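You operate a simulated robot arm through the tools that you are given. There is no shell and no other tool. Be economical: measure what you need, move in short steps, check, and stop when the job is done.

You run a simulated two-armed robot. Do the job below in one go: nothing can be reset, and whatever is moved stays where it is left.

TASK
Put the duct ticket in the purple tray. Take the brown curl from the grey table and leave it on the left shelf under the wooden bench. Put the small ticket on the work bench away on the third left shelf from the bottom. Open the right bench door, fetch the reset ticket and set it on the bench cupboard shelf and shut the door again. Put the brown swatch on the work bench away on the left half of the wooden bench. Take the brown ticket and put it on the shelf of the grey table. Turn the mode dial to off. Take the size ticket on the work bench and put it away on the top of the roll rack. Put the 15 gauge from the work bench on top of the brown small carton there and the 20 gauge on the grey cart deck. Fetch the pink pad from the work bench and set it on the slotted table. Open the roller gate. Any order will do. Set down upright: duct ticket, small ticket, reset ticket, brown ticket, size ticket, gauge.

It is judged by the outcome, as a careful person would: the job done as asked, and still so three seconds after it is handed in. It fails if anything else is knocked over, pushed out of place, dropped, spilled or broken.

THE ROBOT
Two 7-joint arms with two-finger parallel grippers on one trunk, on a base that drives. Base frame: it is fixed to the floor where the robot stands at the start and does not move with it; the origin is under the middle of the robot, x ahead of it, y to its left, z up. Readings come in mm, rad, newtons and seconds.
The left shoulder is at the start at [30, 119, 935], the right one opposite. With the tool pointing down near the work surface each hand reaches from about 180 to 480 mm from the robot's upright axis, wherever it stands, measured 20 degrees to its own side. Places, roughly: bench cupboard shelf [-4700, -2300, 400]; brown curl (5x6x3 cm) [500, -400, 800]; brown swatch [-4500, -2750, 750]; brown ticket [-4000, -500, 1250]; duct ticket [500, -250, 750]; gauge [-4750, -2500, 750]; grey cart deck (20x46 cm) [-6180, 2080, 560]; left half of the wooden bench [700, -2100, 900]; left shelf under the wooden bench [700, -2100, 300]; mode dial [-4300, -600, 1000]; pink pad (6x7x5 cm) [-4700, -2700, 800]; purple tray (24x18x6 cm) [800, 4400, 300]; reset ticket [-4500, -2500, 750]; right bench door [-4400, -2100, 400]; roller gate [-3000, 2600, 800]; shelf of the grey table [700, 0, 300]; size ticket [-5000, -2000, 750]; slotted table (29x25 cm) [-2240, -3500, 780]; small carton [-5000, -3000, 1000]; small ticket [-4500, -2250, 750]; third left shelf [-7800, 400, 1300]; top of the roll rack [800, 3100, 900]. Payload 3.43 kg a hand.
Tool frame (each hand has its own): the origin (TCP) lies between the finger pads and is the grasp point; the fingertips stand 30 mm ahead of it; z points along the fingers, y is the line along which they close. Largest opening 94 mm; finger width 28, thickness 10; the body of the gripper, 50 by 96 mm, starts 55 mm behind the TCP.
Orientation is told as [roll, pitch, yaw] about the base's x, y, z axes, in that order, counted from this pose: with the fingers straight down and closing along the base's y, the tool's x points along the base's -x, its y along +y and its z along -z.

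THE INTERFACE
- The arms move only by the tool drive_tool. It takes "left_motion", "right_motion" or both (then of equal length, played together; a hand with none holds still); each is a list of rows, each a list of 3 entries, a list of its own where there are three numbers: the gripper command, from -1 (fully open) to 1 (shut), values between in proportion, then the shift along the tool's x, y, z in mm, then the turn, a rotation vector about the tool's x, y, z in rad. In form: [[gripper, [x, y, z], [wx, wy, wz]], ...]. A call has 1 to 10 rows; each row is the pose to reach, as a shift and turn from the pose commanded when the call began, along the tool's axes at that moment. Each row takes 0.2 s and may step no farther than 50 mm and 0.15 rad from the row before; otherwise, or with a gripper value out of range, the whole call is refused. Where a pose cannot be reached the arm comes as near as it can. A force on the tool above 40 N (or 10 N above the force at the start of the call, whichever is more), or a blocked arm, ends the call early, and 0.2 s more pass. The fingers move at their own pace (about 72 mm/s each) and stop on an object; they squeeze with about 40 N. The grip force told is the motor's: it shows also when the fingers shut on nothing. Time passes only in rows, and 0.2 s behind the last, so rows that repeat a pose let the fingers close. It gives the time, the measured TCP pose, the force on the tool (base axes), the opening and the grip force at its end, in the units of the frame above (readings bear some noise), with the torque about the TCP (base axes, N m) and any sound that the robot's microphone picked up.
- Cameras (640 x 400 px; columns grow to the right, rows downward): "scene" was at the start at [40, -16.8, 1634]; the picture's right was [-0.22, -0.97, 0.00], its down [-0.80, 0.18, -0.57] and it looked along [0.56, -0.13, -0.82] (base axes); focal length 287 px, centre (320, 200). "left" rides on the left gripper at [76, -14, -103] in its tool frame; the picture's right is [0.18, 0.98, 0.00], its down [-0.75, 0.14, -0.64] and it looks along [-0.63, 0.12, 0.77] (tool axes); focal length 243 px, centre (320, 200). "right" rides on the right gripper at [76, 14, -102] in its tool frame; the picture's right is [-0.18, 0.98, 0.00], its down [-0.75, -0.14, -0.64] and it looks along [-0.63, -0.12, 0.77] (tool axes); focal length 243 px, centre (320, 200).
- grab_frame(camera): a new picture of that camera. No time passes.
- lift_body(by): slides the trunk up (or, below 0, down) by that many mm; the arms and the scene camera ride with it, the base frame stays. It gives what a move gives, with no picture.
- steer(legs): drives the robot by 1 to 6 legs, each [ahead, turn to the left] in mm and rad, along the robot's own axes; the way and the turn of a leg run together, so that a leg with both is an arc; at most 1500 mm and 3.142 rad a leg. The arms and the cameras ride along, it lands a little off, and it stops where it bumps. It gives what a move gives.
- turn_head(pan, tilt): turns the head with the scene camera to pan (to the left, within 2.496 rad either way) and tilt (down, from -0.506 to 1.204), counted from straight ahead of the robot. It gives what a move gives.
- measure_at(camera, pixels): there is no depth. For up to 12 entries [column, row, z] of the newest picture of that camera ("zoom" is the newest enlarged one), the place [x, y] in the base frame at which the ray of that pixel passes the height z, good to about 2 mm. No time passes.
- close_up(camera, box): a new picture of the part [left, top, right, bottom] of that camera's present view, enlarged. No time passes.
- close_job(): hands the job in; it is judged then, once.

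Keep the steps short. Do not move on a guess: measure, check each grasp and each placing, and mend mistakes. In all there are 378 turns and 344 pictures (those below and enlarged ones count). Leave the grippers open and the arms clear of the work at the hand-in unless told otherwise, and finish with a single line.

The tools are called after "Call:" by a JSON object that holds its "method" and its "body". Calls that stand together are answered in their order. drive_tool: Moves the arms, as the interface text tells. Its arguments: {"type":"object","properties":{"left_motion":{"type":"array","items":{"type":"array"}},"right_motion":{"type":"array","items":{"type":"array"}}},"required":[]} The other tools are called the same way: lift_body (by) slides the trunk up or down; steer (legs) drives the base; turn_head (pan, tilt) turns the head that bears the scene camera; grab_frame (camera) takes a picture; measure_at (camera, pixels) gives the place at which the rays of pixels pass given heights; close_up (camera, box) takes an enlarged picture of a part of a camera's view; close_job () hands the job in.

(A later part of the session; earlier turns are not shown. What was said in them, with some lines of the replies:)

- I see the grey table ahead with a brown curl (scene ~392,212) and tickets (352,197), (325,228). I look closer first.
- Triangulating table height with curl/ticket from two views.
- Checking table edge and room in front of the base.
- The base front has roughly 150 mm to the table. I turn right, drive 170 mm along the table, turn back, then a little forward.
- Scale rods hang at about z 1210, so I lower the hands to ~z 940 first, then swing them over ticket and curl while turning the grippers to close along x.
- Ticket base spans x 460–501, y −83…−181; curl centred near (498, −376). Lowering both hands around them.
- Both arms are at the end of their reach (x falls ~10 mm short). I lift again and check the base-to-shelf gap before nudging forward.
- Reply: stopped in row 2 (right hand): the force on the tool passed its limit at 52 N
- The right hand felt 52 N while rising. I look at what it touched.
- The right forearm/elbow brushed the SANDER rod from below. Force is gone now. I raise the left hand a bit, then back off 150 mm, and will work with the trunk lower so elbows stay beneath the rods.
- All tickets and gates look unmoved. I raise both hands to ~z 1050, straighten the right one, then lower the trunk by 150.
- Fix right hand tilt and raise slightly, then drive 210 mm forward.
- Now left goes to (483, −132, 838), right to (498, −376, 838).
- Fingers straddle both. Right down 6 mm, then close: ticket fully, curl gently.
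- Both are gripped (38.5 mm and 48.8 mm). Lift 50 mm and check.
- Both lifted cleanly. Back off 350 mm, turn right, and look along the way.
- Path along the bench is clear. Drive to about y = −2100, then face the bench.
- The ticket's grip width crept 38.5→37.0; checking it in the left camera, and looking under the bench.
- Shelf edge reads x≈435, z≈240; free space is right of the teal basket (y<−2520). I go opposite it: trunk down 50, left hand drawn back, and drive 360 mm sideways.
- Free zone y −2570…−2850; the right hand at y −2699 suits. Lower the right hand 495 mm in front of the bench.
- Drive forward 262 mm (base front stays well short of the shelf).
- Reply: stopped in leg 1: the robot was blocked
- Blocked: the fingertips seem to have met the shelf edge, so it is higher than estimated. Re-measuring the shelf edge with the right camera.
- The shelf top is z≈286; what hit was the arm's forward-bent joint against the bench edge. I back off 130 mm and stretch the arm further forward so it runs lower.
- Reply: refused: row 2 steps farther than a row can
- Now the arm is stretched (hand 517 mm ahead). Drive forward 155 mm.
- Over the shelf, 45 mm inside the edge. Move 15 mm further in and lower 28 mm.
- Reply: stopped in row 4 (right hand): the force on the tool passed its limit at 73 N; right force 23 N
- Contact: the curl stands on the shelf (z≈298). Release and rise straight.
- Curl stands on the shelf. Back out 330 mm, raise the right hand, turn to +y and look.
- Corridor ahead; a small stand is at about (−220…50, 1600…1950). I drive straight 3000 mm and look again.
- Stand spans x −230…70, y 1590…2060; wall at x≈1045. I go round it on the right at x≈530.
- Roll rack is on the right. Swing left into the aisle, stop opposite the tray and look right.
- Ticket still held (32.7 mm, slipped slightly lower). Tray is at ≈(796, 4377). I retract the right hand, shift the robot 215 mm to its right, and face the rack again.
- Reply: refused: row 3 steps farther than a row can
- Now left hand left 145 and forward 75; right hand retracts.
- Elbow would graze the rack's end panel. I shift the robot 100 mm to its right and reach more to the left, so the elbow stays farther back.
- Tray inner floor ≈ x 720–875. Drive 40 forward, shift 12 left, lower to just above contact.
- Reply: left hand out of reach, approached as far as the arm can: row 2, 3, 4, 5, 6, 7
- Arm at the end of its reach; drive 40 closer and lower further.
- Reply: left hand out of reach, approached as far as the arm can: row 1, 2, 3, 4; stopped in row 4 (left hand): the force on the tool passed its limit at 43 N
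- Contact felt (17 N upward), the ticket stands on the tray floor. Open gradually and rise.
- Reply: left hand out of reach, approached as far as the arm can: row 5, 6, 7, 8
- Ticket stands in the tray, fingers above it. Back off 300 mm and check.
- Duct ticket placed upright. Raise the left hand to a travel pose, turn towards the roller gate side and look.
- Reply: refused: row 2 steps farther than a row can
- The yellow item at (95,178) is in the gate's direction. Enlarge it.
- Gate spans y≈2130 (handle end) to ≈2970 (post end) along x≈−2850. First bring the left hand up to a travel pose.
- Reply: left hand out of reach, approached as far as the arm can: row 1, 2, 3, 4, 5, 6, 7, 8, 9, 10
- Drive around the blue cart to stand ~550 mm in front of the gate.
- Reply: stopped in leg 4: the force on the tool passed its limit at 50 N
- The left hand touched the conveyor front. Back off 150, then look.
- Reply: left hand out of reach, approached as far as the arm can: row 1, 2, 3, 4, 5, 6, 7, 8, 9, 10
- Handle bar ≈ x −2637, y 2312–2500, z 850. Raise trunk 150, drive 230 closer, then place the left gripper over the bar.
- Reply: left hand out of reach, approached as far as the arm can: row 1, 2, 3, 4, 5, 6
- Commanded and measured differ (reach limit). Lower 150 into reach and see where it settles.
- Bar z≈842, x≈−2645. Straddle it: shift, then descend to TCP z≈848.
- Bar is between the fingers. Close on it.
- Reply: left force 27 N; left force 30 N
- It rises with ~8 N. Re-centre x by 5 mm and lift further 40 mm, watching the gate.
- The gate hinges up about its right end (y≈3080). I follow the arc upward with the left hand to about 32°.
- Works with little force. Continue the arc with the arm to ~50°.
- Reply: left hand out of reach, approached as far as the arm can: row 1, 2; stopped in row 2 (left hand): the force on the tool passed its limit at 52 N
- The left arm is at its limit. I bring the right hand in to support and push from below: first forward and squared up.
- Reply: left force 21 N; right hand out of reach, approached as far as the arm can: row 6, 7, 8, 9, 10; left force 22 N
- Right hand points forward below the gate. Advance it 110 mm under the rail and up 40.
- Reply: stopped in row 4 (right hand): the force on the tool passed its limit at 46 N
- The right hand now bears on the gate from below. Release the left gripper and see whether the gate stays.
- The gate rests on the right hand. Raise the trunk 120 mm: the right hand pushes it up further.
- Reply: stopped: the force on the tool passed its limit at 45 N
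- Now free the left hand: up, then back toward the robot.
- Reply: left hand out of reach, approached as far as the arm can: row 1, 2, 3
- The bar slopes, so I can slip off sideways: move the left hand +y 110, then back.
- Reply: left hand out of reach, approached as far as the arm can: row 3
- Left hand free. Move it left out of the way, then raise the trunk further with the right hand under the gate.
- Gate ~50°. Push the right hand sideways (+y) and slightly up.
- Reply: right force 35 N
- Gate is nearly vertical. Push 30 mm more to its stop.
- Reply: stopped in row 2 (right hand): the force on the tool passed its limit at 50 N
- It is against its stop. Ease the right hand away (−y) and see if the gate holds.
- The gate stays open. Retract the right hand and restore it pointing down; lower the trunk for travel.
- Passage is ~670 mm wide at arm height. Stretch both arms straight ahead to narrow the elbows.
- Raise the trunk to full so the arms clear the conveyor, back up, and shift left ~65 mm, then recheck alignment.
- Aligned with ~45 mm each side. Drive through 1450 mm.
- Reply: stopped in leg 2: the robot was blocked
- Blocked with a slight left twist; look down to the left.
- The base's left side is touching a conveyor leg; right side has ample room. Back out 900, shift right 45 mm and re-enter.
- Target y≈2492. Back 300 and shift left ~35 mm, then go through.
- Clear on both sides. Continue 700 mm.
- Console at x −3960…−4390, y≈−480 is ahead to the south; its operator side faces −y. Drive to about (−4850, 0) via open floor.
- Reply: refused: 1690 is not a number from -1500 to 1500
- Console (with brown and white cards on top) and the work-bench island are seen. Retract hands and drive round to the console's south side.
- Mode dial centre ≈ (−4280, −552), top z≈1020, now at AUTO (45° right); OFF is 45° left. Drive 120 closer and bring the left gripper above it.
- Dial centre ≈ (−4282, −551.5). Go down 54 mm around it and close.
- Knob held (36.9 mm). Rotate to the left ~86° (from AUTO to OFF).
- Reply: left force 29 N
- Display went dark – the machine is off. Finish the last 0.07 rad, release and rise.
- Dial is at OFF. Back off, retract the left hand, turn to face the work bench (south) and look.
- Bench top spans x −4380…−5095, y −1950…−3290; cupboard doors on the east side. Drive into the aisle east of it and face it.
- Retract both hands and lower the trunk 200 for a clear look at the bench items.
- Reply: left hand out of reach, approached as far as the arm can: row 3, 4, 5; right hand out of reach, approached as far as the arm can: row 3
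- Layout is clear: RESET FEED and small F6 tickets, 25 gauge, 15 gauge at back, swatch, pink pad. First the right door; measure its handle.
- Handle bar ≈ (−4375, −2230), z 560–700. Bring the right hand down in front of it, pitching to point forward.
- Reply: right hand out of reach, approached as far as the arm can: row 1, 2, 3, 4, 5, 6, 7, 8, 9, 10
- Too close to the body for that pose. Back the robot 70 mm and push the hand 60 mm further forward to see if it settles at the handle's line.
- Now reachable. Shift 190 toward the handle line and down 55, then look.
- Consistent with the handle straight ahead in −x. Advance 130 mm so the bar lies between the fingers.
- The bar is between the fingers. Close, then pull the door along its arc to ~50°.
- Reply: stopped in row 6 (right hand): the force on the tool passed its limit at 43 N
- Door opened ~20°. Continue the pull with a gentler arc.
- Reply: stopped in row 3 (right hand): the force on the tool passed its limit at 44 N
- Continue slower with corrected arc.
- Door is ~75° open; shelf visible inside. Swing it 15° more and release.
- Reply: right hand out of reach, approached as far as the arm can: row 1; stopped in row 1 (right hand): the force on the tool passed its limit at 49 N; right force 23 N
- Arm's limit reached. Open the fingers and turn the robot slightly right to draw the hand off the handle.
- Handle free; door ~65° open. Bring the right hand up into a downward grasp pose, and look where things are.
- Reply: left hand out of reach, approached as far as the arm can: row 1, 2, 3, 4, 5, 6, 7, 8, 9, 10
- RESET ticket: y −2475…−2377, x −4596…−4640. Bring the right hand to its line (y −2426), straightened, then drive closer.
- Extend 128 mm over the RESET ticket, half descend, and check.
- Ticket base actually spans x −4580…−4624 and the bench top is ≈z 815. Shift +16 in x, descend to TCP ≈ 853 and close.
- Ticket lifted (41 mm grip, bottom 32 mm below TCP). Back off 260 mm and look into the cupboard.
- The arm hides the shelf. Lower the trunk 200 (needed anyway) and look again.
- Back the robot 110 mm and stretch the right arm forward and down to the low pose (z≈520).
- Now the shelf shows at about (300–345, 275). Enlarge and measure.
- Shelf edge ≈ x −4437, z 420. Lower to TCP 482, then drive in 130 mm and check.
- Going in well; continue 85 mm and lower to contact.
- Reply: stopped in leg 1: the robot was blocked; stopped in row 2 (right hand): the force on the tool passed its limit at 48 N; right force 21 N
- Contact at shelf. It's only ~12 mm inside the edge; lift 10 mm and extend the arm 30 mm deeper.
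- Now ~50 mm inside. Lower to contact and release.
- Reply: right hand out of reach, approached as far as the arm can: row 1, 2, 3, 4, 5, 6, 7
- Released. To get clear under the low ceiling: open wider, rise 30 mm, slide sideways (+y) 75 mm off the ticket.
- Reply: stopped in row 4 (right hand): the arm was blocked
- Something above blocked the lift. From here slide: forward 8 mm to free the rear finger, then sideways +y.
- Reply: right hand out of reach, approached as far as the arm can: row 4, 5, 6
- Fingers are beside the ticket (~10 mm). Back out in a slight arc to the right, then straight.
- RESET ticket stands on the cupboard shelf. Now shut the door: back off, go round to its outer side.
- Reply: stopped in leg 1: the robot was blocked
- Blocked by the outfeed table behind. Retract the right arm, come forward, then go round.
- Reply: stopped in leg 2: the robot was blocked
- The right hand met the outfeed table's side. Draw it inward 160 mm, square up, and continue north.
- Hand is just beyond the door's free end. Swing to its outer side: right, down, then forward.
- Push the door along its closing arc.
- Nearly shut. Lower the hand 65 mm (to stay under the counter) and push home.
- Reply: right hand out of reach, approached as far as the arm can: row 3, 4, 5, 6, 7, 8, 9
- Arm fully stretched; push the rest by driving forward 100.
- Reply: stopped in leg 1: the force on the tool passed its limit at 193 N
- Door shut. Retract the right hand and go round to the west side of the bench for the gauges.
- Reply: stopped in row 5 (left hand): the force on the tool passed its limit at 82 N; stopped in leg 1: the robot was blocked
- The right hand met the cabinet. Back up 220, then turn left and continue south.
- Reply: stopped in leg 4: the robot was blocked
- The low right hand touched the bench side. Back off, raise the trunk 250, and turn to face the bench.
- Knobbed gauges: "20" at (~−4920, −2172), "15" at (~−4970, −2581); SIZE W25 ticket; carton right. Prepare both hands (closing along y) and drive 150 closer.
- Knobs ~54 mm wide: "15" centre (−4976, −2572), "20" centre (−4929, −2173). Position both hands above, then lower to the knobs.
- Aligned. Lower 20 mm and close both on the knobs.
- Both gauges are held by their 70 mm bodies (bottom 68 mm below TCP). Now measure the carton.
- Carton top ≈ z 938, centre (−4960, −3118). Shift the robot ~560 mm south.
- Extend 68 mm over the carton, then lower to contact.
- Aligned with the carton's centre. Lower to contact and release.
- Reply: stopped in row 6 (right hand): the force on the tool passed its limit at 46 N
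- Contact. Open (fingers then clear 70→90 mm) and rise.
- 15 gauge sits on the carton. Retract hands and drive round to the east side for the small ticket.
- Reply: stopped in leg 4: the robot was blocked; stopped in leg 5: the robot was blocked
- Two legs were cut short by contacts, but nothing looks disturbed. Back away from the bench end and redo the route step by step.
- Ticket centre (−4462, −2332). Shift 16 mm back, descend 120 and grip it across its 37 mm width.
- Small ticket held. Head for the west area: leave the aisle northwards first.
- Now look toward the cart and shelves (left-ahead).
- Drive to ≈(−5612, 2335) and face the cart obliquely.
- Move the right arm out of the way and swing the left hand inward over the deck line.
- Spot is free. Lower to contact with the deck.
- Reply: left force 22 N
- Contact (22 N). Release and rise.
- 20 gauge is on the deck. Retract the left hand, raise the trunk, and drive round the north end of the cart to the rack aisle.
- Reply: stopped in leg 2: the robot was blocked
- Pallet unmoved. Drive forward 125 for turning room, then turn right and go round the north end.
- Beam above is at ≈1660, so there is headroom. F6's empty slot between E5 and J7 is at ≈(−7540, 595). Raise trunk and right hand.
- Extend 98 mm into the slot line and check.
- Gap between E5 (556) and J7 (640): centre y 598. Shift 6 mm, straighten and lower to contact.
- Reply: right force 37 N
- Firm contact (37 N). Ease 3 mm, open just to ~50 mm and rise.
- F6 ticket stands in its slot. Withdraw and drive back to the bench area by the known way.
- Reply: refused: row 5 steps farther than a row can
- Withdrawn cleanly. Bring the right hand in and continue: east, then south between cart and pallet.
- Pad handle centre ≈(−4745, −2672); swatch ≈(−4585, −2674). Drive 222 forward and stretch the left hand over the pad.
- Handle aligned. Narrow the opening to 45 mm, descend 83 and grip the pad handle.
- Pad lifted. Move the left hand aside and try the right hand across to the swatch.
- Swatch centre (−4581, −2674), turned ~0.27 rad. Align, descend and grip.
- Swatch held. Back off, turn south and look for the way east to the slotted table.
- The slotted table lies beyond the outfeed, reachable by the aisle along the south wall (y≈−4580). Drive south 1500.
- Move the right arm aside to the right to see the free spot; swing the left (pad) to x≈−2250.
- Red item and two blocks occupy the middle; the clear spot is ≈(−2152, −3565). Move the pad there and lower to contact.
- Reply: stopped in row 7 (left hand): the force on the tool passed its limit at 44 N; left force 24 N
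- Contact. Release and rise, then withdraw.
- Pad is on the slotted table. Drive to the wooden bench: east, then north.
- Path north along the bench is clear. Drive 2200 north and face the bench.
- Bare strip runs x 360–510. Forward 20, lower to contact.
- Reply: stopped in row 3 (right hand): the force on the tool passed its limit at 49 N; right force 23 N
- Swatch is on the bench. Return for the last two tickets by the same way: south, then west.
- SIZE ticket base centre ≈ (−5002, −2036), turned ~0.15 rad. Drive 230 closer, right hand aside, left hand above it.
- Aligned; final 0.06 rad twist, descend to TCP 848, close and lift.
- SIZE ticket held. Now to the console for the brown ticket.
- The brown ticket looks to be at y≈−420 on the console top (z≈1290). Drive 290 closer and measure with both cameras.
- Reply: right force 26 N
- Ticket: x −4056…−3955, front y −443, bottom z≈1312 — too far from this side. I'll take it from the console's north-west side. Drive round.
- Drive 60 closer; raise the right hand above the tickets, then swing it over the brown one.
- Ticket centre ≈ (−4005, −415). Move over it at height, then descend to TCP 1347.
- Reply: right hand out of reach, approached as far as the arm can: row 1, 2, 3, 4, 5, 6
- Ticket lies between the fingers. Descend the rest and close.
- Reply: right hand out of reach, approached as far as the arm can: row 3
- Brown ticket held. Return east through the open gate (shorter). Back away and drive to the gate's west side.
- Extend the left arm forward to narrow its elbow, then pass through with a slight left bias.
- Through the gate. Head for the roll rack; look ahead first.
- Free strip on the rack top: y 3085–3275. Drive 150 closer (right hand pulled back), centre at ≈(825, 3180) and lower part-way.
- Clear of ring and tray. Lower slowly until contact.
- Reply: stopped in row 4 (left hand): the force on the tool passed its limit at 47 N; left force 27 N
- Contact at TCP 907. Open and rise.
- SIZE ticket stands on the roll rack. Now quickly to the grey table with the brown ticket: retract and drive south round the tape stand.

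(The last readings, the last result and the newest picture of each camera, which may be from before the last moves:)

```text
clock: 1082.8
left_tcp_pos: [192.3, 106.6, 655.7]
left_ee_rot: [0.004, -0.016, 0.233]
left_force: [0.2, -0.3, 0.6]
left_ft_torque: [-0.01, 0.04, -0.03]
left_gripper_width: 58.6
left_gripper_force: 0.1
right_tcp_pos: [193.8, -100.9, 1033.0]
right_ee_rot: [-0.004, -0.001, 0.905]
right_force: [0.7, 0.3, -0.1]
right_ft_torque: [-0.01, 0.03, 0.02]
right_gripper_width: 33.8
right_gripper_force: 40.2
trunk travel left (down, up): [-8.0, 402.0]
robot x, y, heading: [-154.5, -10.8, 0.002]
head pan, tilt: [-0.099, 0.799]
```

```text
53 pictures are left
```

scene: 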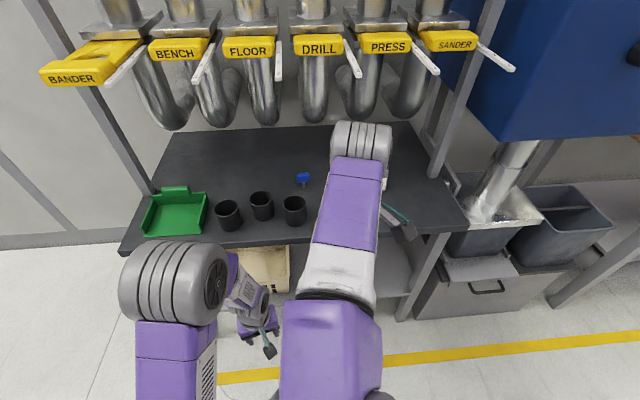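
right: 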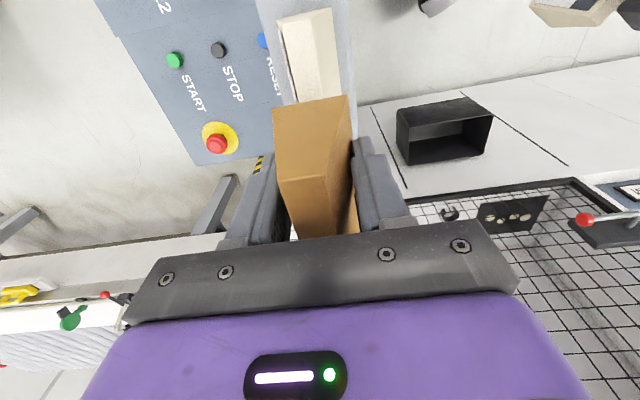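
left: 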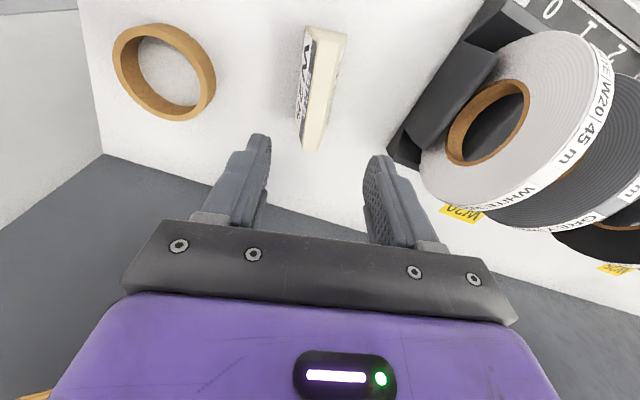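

Call:
{"method": "measure_at", "body": {"camera": "scene", "pixels": [[395, 262, 300], [385, 285, 300], [403, 315, 0], [293, 280, 300], [440, 225, 800], [390, 240, 300], [412, 262, 300]]}}

Call:
{"method": "drive_tool", "body": {"right_motion": [[1, [0, 0, 49], [0, 0, 0]], [1, [0, 0, 98], [0, 0, 0]], [1, [0, 0, 147], [0, 0, 0]], [1, [0, 0, 196], [0, 0, 0]], [1, [0, 0, 245], [0, 0, 0]], [1, [0, 0, 294], [0, 0, 0]], [1, [0, 0, 343], [0, 0, 0]], [1, [0, 0, 392], [0, 0, 0]], [1, [0, 0, 441], [0, 0, 0]], [1, [0, 0, 490], [0, 0, 0]]]}}

Call:
{"method": "grab_frame", "body": {"camera": "scene"}}

```text
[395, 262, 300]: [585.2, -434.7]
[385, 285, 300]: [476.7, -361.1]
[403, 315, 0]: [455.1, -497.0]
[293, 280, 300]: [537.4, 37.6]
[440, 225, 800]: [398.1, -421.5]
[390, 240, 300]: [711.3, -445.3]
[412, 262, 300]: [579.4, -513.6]
```

```text
clock: 1085.0
left_tcp_pos: [192.1, 105.4, 655.0]
left_ee_rot: [0.002, -0.013, 0.233]
left_force: [-0.8, -0.5, 0.3]
left_ft_torque: [-0.01, 0.0, 0.03]
left_gripper_width: 59.0
left_gripper_force: 0.0
right_tcp_pos: [193.0, -101.9, 541.4]
right_ee_rot: [-0.004, 0.002, 0.907]
right_force: [-0.6, -0.4, -0.2]
right_ft_torque: [-0.01, 0.03, -0.03]
right_gripper_width: 33.6
right_gripper_force: 39.7
trunk travel left (down, up): [-8.0, 402.0]
robot x, y, heading: [-151.1, -13.4, 0.004]
head pan, tilt: [-0.099, 0.799]
```

```text
52 pictures are left
```

scene: 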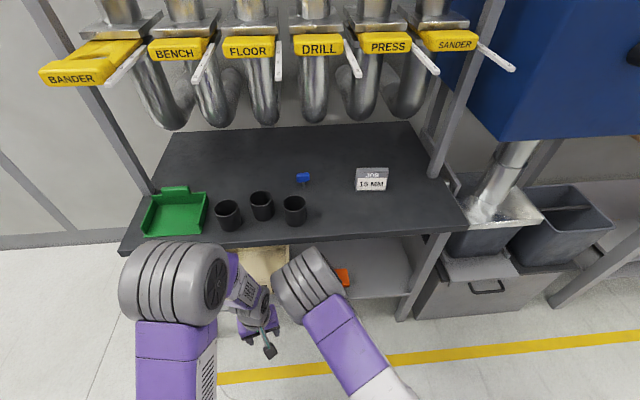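

Shelf right of the orange item is free. Stretch the right arm forward-right and down.

Call:
{"method": "drive_tool", "body": {"right_motion": [[1, [2, -38, 15], [0, 0, 0]], [1, [4, -76, 30], [0, 0, 0]], [1, [6, -114, 45], [0, 0, 0]], [1, [8, -152, 60], [0, 0, 0]], [1, [10, -190, 75], [0, 0, 0]], [1, [12, -228, 90], [0, 0, 0]], [1, [14, -266, 105], [0, 0, 0]], [1, [16, -304, 120], [0, 0, 0]], [1, [16, -304, 120], [0, 0, 0]]]}}

Call:
{"method": "grab_frame", "body": {"camera": "scene"}}

Call:
{"method": "grab_frame", "body": {"camera": "right"}}

```text
clock: 1087.0
left_tcp_pos: [191.5, 105.8, 655.7]
left_ee_rot: [0.002, -0.013, 0.234]
left_force: [-0.6, 0.1, -0.1]
left_ft_torque: [0.0, -0.03, 0.02]
left_gripper_width: 58.8
left_gripper_force: 0.0
right_tcp_pos: [425.5, -299.8, 423.3]
right_ee_rot: [-0.003, 0.001, 0.907]
right_force: [-0.1, 0.4, -0.6]
right_ft_torque: [0.0, 0.02, -0.02]
right_gripper_width: 33.5
right_gripper_force: 39.8
trunk travel left (down, up): [-8.0, 402.0]
robot x, y, heading: [-155.1, -14.6, 0.01]
head pan, tilt: [-0.099, 0.799]
```

```text
51 pictures are left
```

scene: 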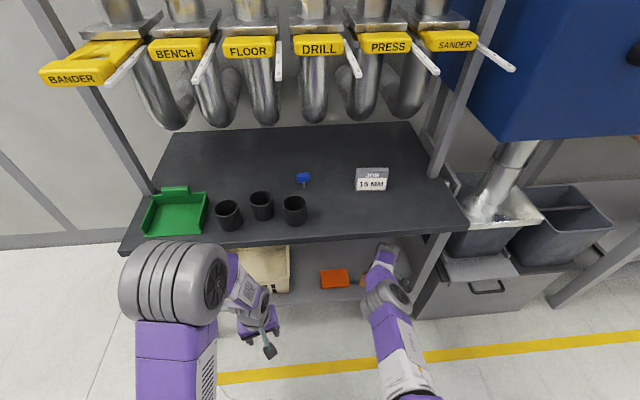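

```text
50 pictures are left
```

right: 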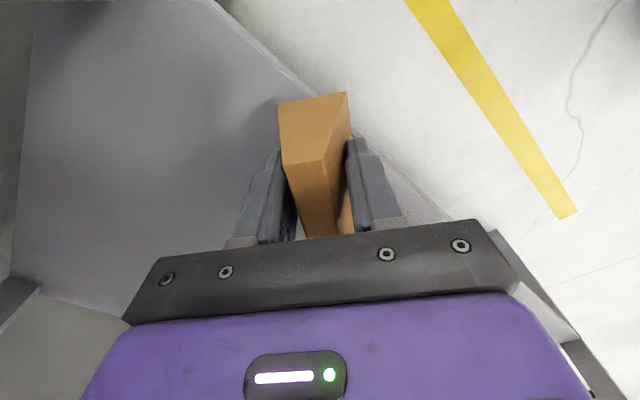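

Call:
{"method": "measure_at", "body": {"camera": "right", "pixels": [[300, 68, 260], [300, 68, 290], [300, 68, 320], [300, 68, 350]]}}

Call:
{"method": "close_up", "body": {"camera": "scene", "box": [280, 235, 430, 325]}}

```text
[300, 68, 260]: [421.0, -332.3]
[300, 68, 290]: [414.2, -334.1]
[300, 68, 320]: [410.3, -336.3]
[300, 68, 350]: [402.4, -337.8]
```

```text
4.27 times, centred on (355, 280) of scene
```

zoom: 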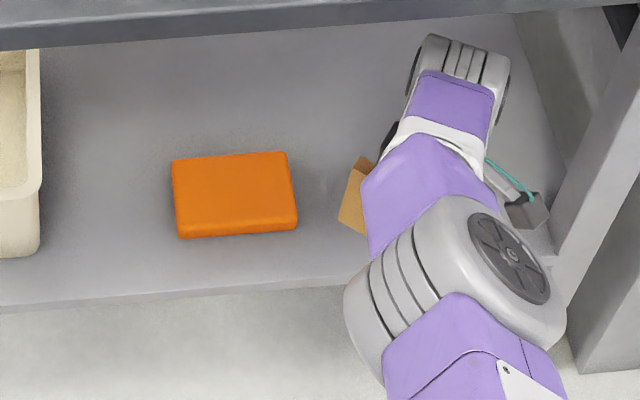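

Drive in 115 mm.

Call:
{"method": "steer", "body": {"legs": [[115, 0.02]]}}

Call:
{"method": "grab_frame", "body": {"camera": "right"}}

Call:
{"method": "grab_frame", "body": {"camera": "scene"}}

```text
clock: 1088.2
left_tcp_pos: [301.5, 111.7, 655.4]
left_ee_rot: [0.007, -0.018, 0.253]
left_force: [0.0, -0.1, -0.3]
left_ft_torque: [0.02, 0.0, -0.02]
left_gripper_width: 58.8
left_gripper_force: 0.1
right_tcp_pos: [527.6, -290.0, 404.7]
right_ee_rot: [0.025, 0.011, 0.918]
right_force: [0.8, -0.5, -1.2]
right_ft_torque: [-0.01, 0.01, 0.02]
right_gripper_width: 33.1
right_gripper_force: 40.6
trunk travel left (down, up): [-8.0, 402.0]
robot x, y, heading: [-37.8, -13.8, 0.02]
head pan, tilt: [-0.099, 0.799]
```

```text
48 pictures are left
```

right: 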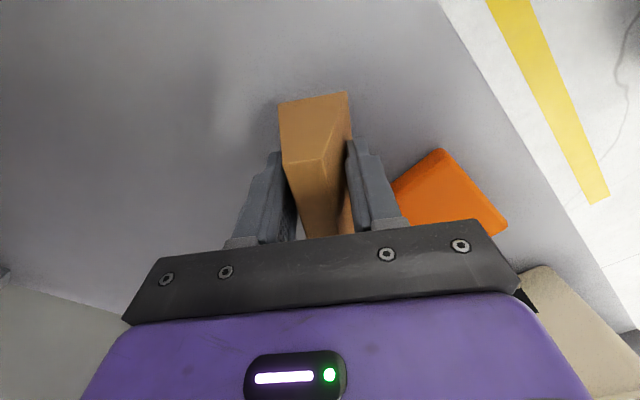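

```text
47 pictures are left
```

scene: 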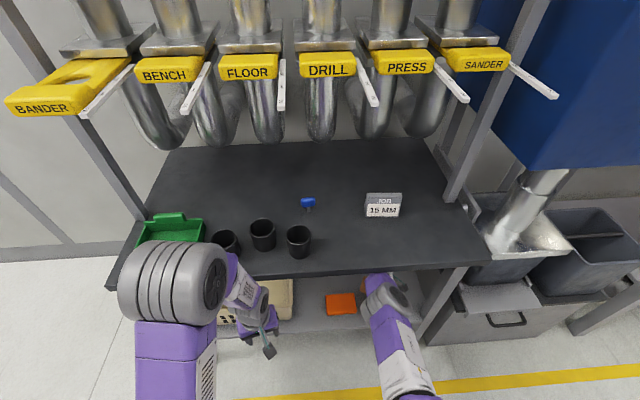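

Call:
{"method": "measure_at", "body": {"camera": "right", "pixels": [[392, 186, 300], [392, 186, 330], [440, 150, 330], [440, 10, 290], [520, 130, 290]]}}

Call:
{"method": "drive_tool", "body": {"right_motion": [[1, [0, 0, 10], [0.025, -0.011, 0]], [1, [0, 0, 18], [0.025, -0.011, 0]], [1, [0, 0, 24], [0.025, -0.011, 0]], [1, [0, 0, 30], [0.025, -0.011, 0]], [1, [0, 0, 36], [0.025, -0.011, 0]], [1, [0, 0, 42], [0.025, -0.011, 0]], [1, [0, 0, 47], [0.025, -0.011, 0]], [1, [0, 0, 52], [0.025, -0.011, 0]]]}}

Call:
{"method": "grab_frame", "body": {"camera": "right"}}

```text
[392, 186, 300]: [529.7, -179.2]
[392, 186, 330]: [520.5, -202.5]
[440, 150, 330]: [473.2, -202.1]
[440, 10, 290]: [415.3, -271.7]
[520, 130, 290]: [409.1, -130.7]
```

```text
clock: 1090.0
left_tcp_pos: [302.2, 113.5, 656.9]
left_ee_rot: [0.002, -0.017, 0.253]
left_force: [0.9, -1.0, 0.2]
left_ft_torque: [0.0, 0.04, -0.01]
left_gripper_width: 59.0
left_gripper_force: 0.0
right_tcp_pos: [524.3, -286.3, 371.7]
right_ee_rot: [-0.011, 0.006, 0.923]
right_force: [-7.0, 0.2, 18.1]
right_ft_torque: [0.03, 0.22, 0.0]
right_gripper_width: 33.2
right_gripper_force: 39.6
right hand out of reach, approached as far as the arm can: row 5, 6, 7, 8
trunk travel left (down, up): [-8.0, 402.0]
robot x, y, heading: [-35.4, -13.5, 0.023]
head pan, tilt: [-0.099, 0.799]
stopped in row 8 (right hand): the force on the tool passed its limit at 59 N (the readings are from after the stop); the commanded pose is now the measured one
```

```text
46 pictures are left
```

right: 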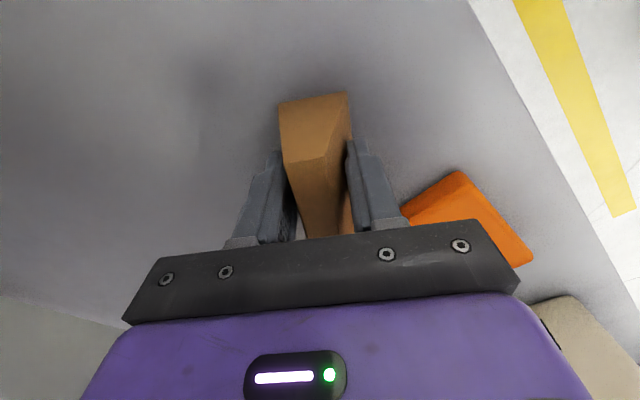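

Contact with the shelf. Release gently and rise 80 mm.

Call:
{"method": "drive_tool", "body": {"right_motion": [[0.28, [0, 0, -2], [0, 0, 0]], [0.15, [0, 0, -2], [0, 0, 0]], [-0.15, [0, 0, -2], [0, 0, 0]], [-0.2, [0, 0, -2], [0, 0, 0]], [-0.2, [0, 0, -15], [0, 0, 0]], [-0.2, [0, 0, -35], [0, 0, 0]], [-0.2, [0, 0, -60], [0, 0, 0]], [-0.2, [0, 0, -80], [0, 0, 0]]]}}

Call:
{"method": "grab_frame", "body": {"camera": "right"}}

```text
clock: 1091.8
left_tcp_pos: [302.9, 114.5, 654.3]
left_ee_rot: [0.002, -0.015, 0.254]
left_force: [0.8, -0.6, 0.3]
left_ft_torque: [0.0, 0.03, 0.01]
left_gripper_width: 58.8
left_gripper_force: 0.1
right_tcp_pos: [556.4, -290.3, 434.9]
right_ee_rot: [-0.009, 0.004, 0.922]
right_force: [-0.3, -0.1, 0.9]
right_ft_torque: [0.01, 0.01, 0.0]
right_gripper_width: 56.4
right_gripper_force: 0.1
right hand out of reach, approached as far as the arm can: row 5, 6, 7, 8
trunk travel left (down, up): [-8.0, 402.0]
robot x, y, heading: [-38.2, -11.4, 0.022]
head pan, tilt: [-0.099, 0.799]
```

```text
45 pictures are left
```

right: 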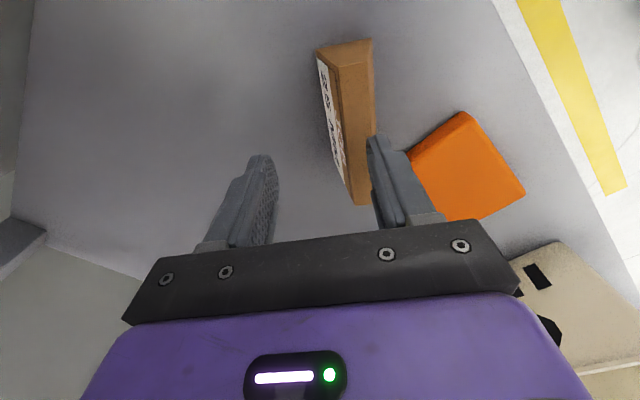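

Ticket stands. Raise the trunk 45 for clearance and back out.

Call:
{"method": "lift_body", "body": {"by": 45}}

Call:
{"method": "steer", "body": {"legs": [[-300, 0]]}}

Call:
{"method": "turn_head", "body": {"pan": -0.3, "tilt": 0.7}}

Call:
{"method": "grab_frame", "body": {"camera": "scene"}}

Call:
{"method": "close_up", "body": {"camera": "scene", "box": [240, 180, 440, 320]}}

```text
clock: 1092.7
left_tcp_pos: [310.2, 109.2, 697.1]
left_ee_rot: [0.011, -0.006, 0.253]
left_force: [-0.9, 0.0, -0.1]
left_ft_torque: [0.02, 0.02, 0.01]
left_gripper_width: 58.9
left_gripper_force: 0.1
right_tcp_pos: [527.9, -281.6, 433.9]
right_ee_rot: [0.068, 0.033, 0.925]
right_force: [-0.1, -0.1, 0.3]
right_ft_torque: [0.0, -0.03, 0.0]
right_gripper_width: 56.5
right_gripper_force: 0.1
trunk travel left (down, up): [-53.0, 357.0]
robot x, y, heading: [-39.5, -14.0, 0.017]
head pan, tilt: [-0.099, 0.799]
```

```text
clock: 1094.8
left_tcp_pos: [3.3, 106.9, 701.1]
left_ee_rot: [0.002, -0.014, 0.253]
left_force: [0.3, -0.7, 0.7]
left_ft_torque: [0.01, -0.01, 0.03]
left_gripper_width: 58.4
left_gripper_force: 0.1
right_tcp_pos: [256.1, -297.6, 481.0]
right_ee_rot: [-0.009, 0.006, 0.924]
right_force: [-1.6, 0.0, -0.3]
right_ft_torque: [0.03, -0.04, -0.01]
right_gripper_width: 56.3
right_gripper_force: 0.0
trunk travel left (down, up): [-53.0, 357.0]
robot x, y, heading: [-337.9, -17.0, 0.026]
head pan, tilt: [-0.099, 0.799]
```

```text
clock: 1095.5
left_tcp_pos: [2.8, 108.0, 700.8]
left_ee_rot: [0.003, -0.015, 0.253]
left_force: [-0.1, -0.7, 0.3]
left_ft_torque: [-0.01, 0.02, -0.04]
left_gripper_width: 58.8
left_gripper_force: 0.1
right_tcp_pos: [256.2, -296.5, 480.5]
right_ee_rot: [-0.008, 0.004, 0.923]
right_force: [-0.3, -0.2, -0.6]
right_ft_torque: [0.01, 0.01, 0.01]
right_gripper_width: 56.6
right_gripper_force: 0.1
trunk travel left (down, up): [-53.0, 357.0]
robot x, y, heading: [-338.2, -20.1, 0.024]
head pan, tilt: [-0.3, 0.7]
```

```text
44 pictures are left
```

scene: 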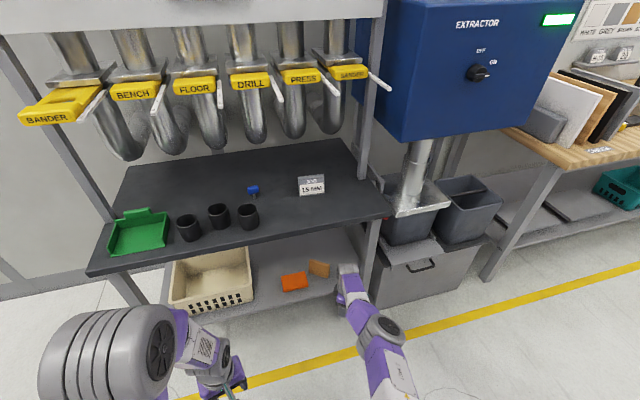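

```text
2.86 times, centred on (340, 250) of scene
```

zoom: 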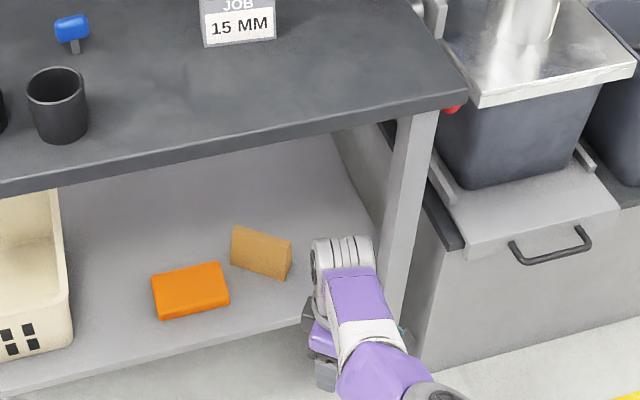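

Brown ticket stands on the shelf; everything else is done. Open both grippers and draw the right arm clear.

Call:
{"method": "steer", "body": {"legs": [[-200, 0]]}}

Call:
{"method": "drive_tool", "body": {"left_motion": [[-1, [0, 0, 0], [0, 0, 0]], [-1, [0, 0, 0], [0, 0, 0]], [-1, [0, 0, 0], [0, 0, 0]]], "right_motion": [[-1, [0, 0, -30], [0, 0, 0]], [-1, [0, 0, -60], [0, 0, 0]], [-1, [0, 0, -90], [0, 0, 0]]]}}

```text
clock: 1097.1
left_tcp_pos: [-198.1, 101.8, 702.4]
left_ee_rot: [0.001, -0.017, 0.253]
left_force: [0.1, 0.7, -0.9]
left_ft_torque: [-0.04, -0.01, -0.01]
left_gripper_width: 58.6
left_gripper_force: 0.1
right_tcp_pos: [56.5, -303.0, 480.2]
right_ee_rot: [-0.009, 0.005, 0.922]
right_force: [0.2, -0.2, 0.4]
right_ft_torque: [0.01, 0.0, 0.02]
right_gripper_width: 56.4
right_gripper_force: 0.0
trunk travel left (down, up): [-53.0, 357.0]
robot x, y, heading: [-537.6, -24.5, 0.025]
head pan, tilt: [-0.3, 0.7]
```

```text
clock: 1097.9
left_tcp_pos: [-196.4, 101.7, 701.4]
left_ee_rot: [0.001, -0.015, 0.252]
left_force: [0.6, -0.7, -0.5]
left_ft_torque: [-0.01, -0.02, 0.0]
left_gripper_width: 93.9
left_gripper_force: 0.1
right_tcp_pos: [83.9, -307.6, 561.4]
right_ee_rot: [-0.009, 0.004, 0.923]
right_force: [-0.8, -0.1, 0.4]
right_ft_torque: [-0.05, -0.02, 0.02]
right_gripper_width: 93.9
right_gripper_force: 0.1
right hand out of reach, approached as far as the arm can: row 1, 2, 3
trunk travel left (down, up): [-53.0, 357.0]
robot x, y, heading: [-537.6, -24.7, 0.028]
head pan, tilt: [-0.3, 0.7]
```

Grippers open, arms clear; handing in.

Call:
{"method": "close_job", "body": {}}

```text
The job is handed in.
```

All items were placed as asked, the mode dial is at OFF, the roller gate is open and the bench door is shut; the reset ticket was upright just before the door closed, and the robot had brief bumps along the way but nothing looked moved.
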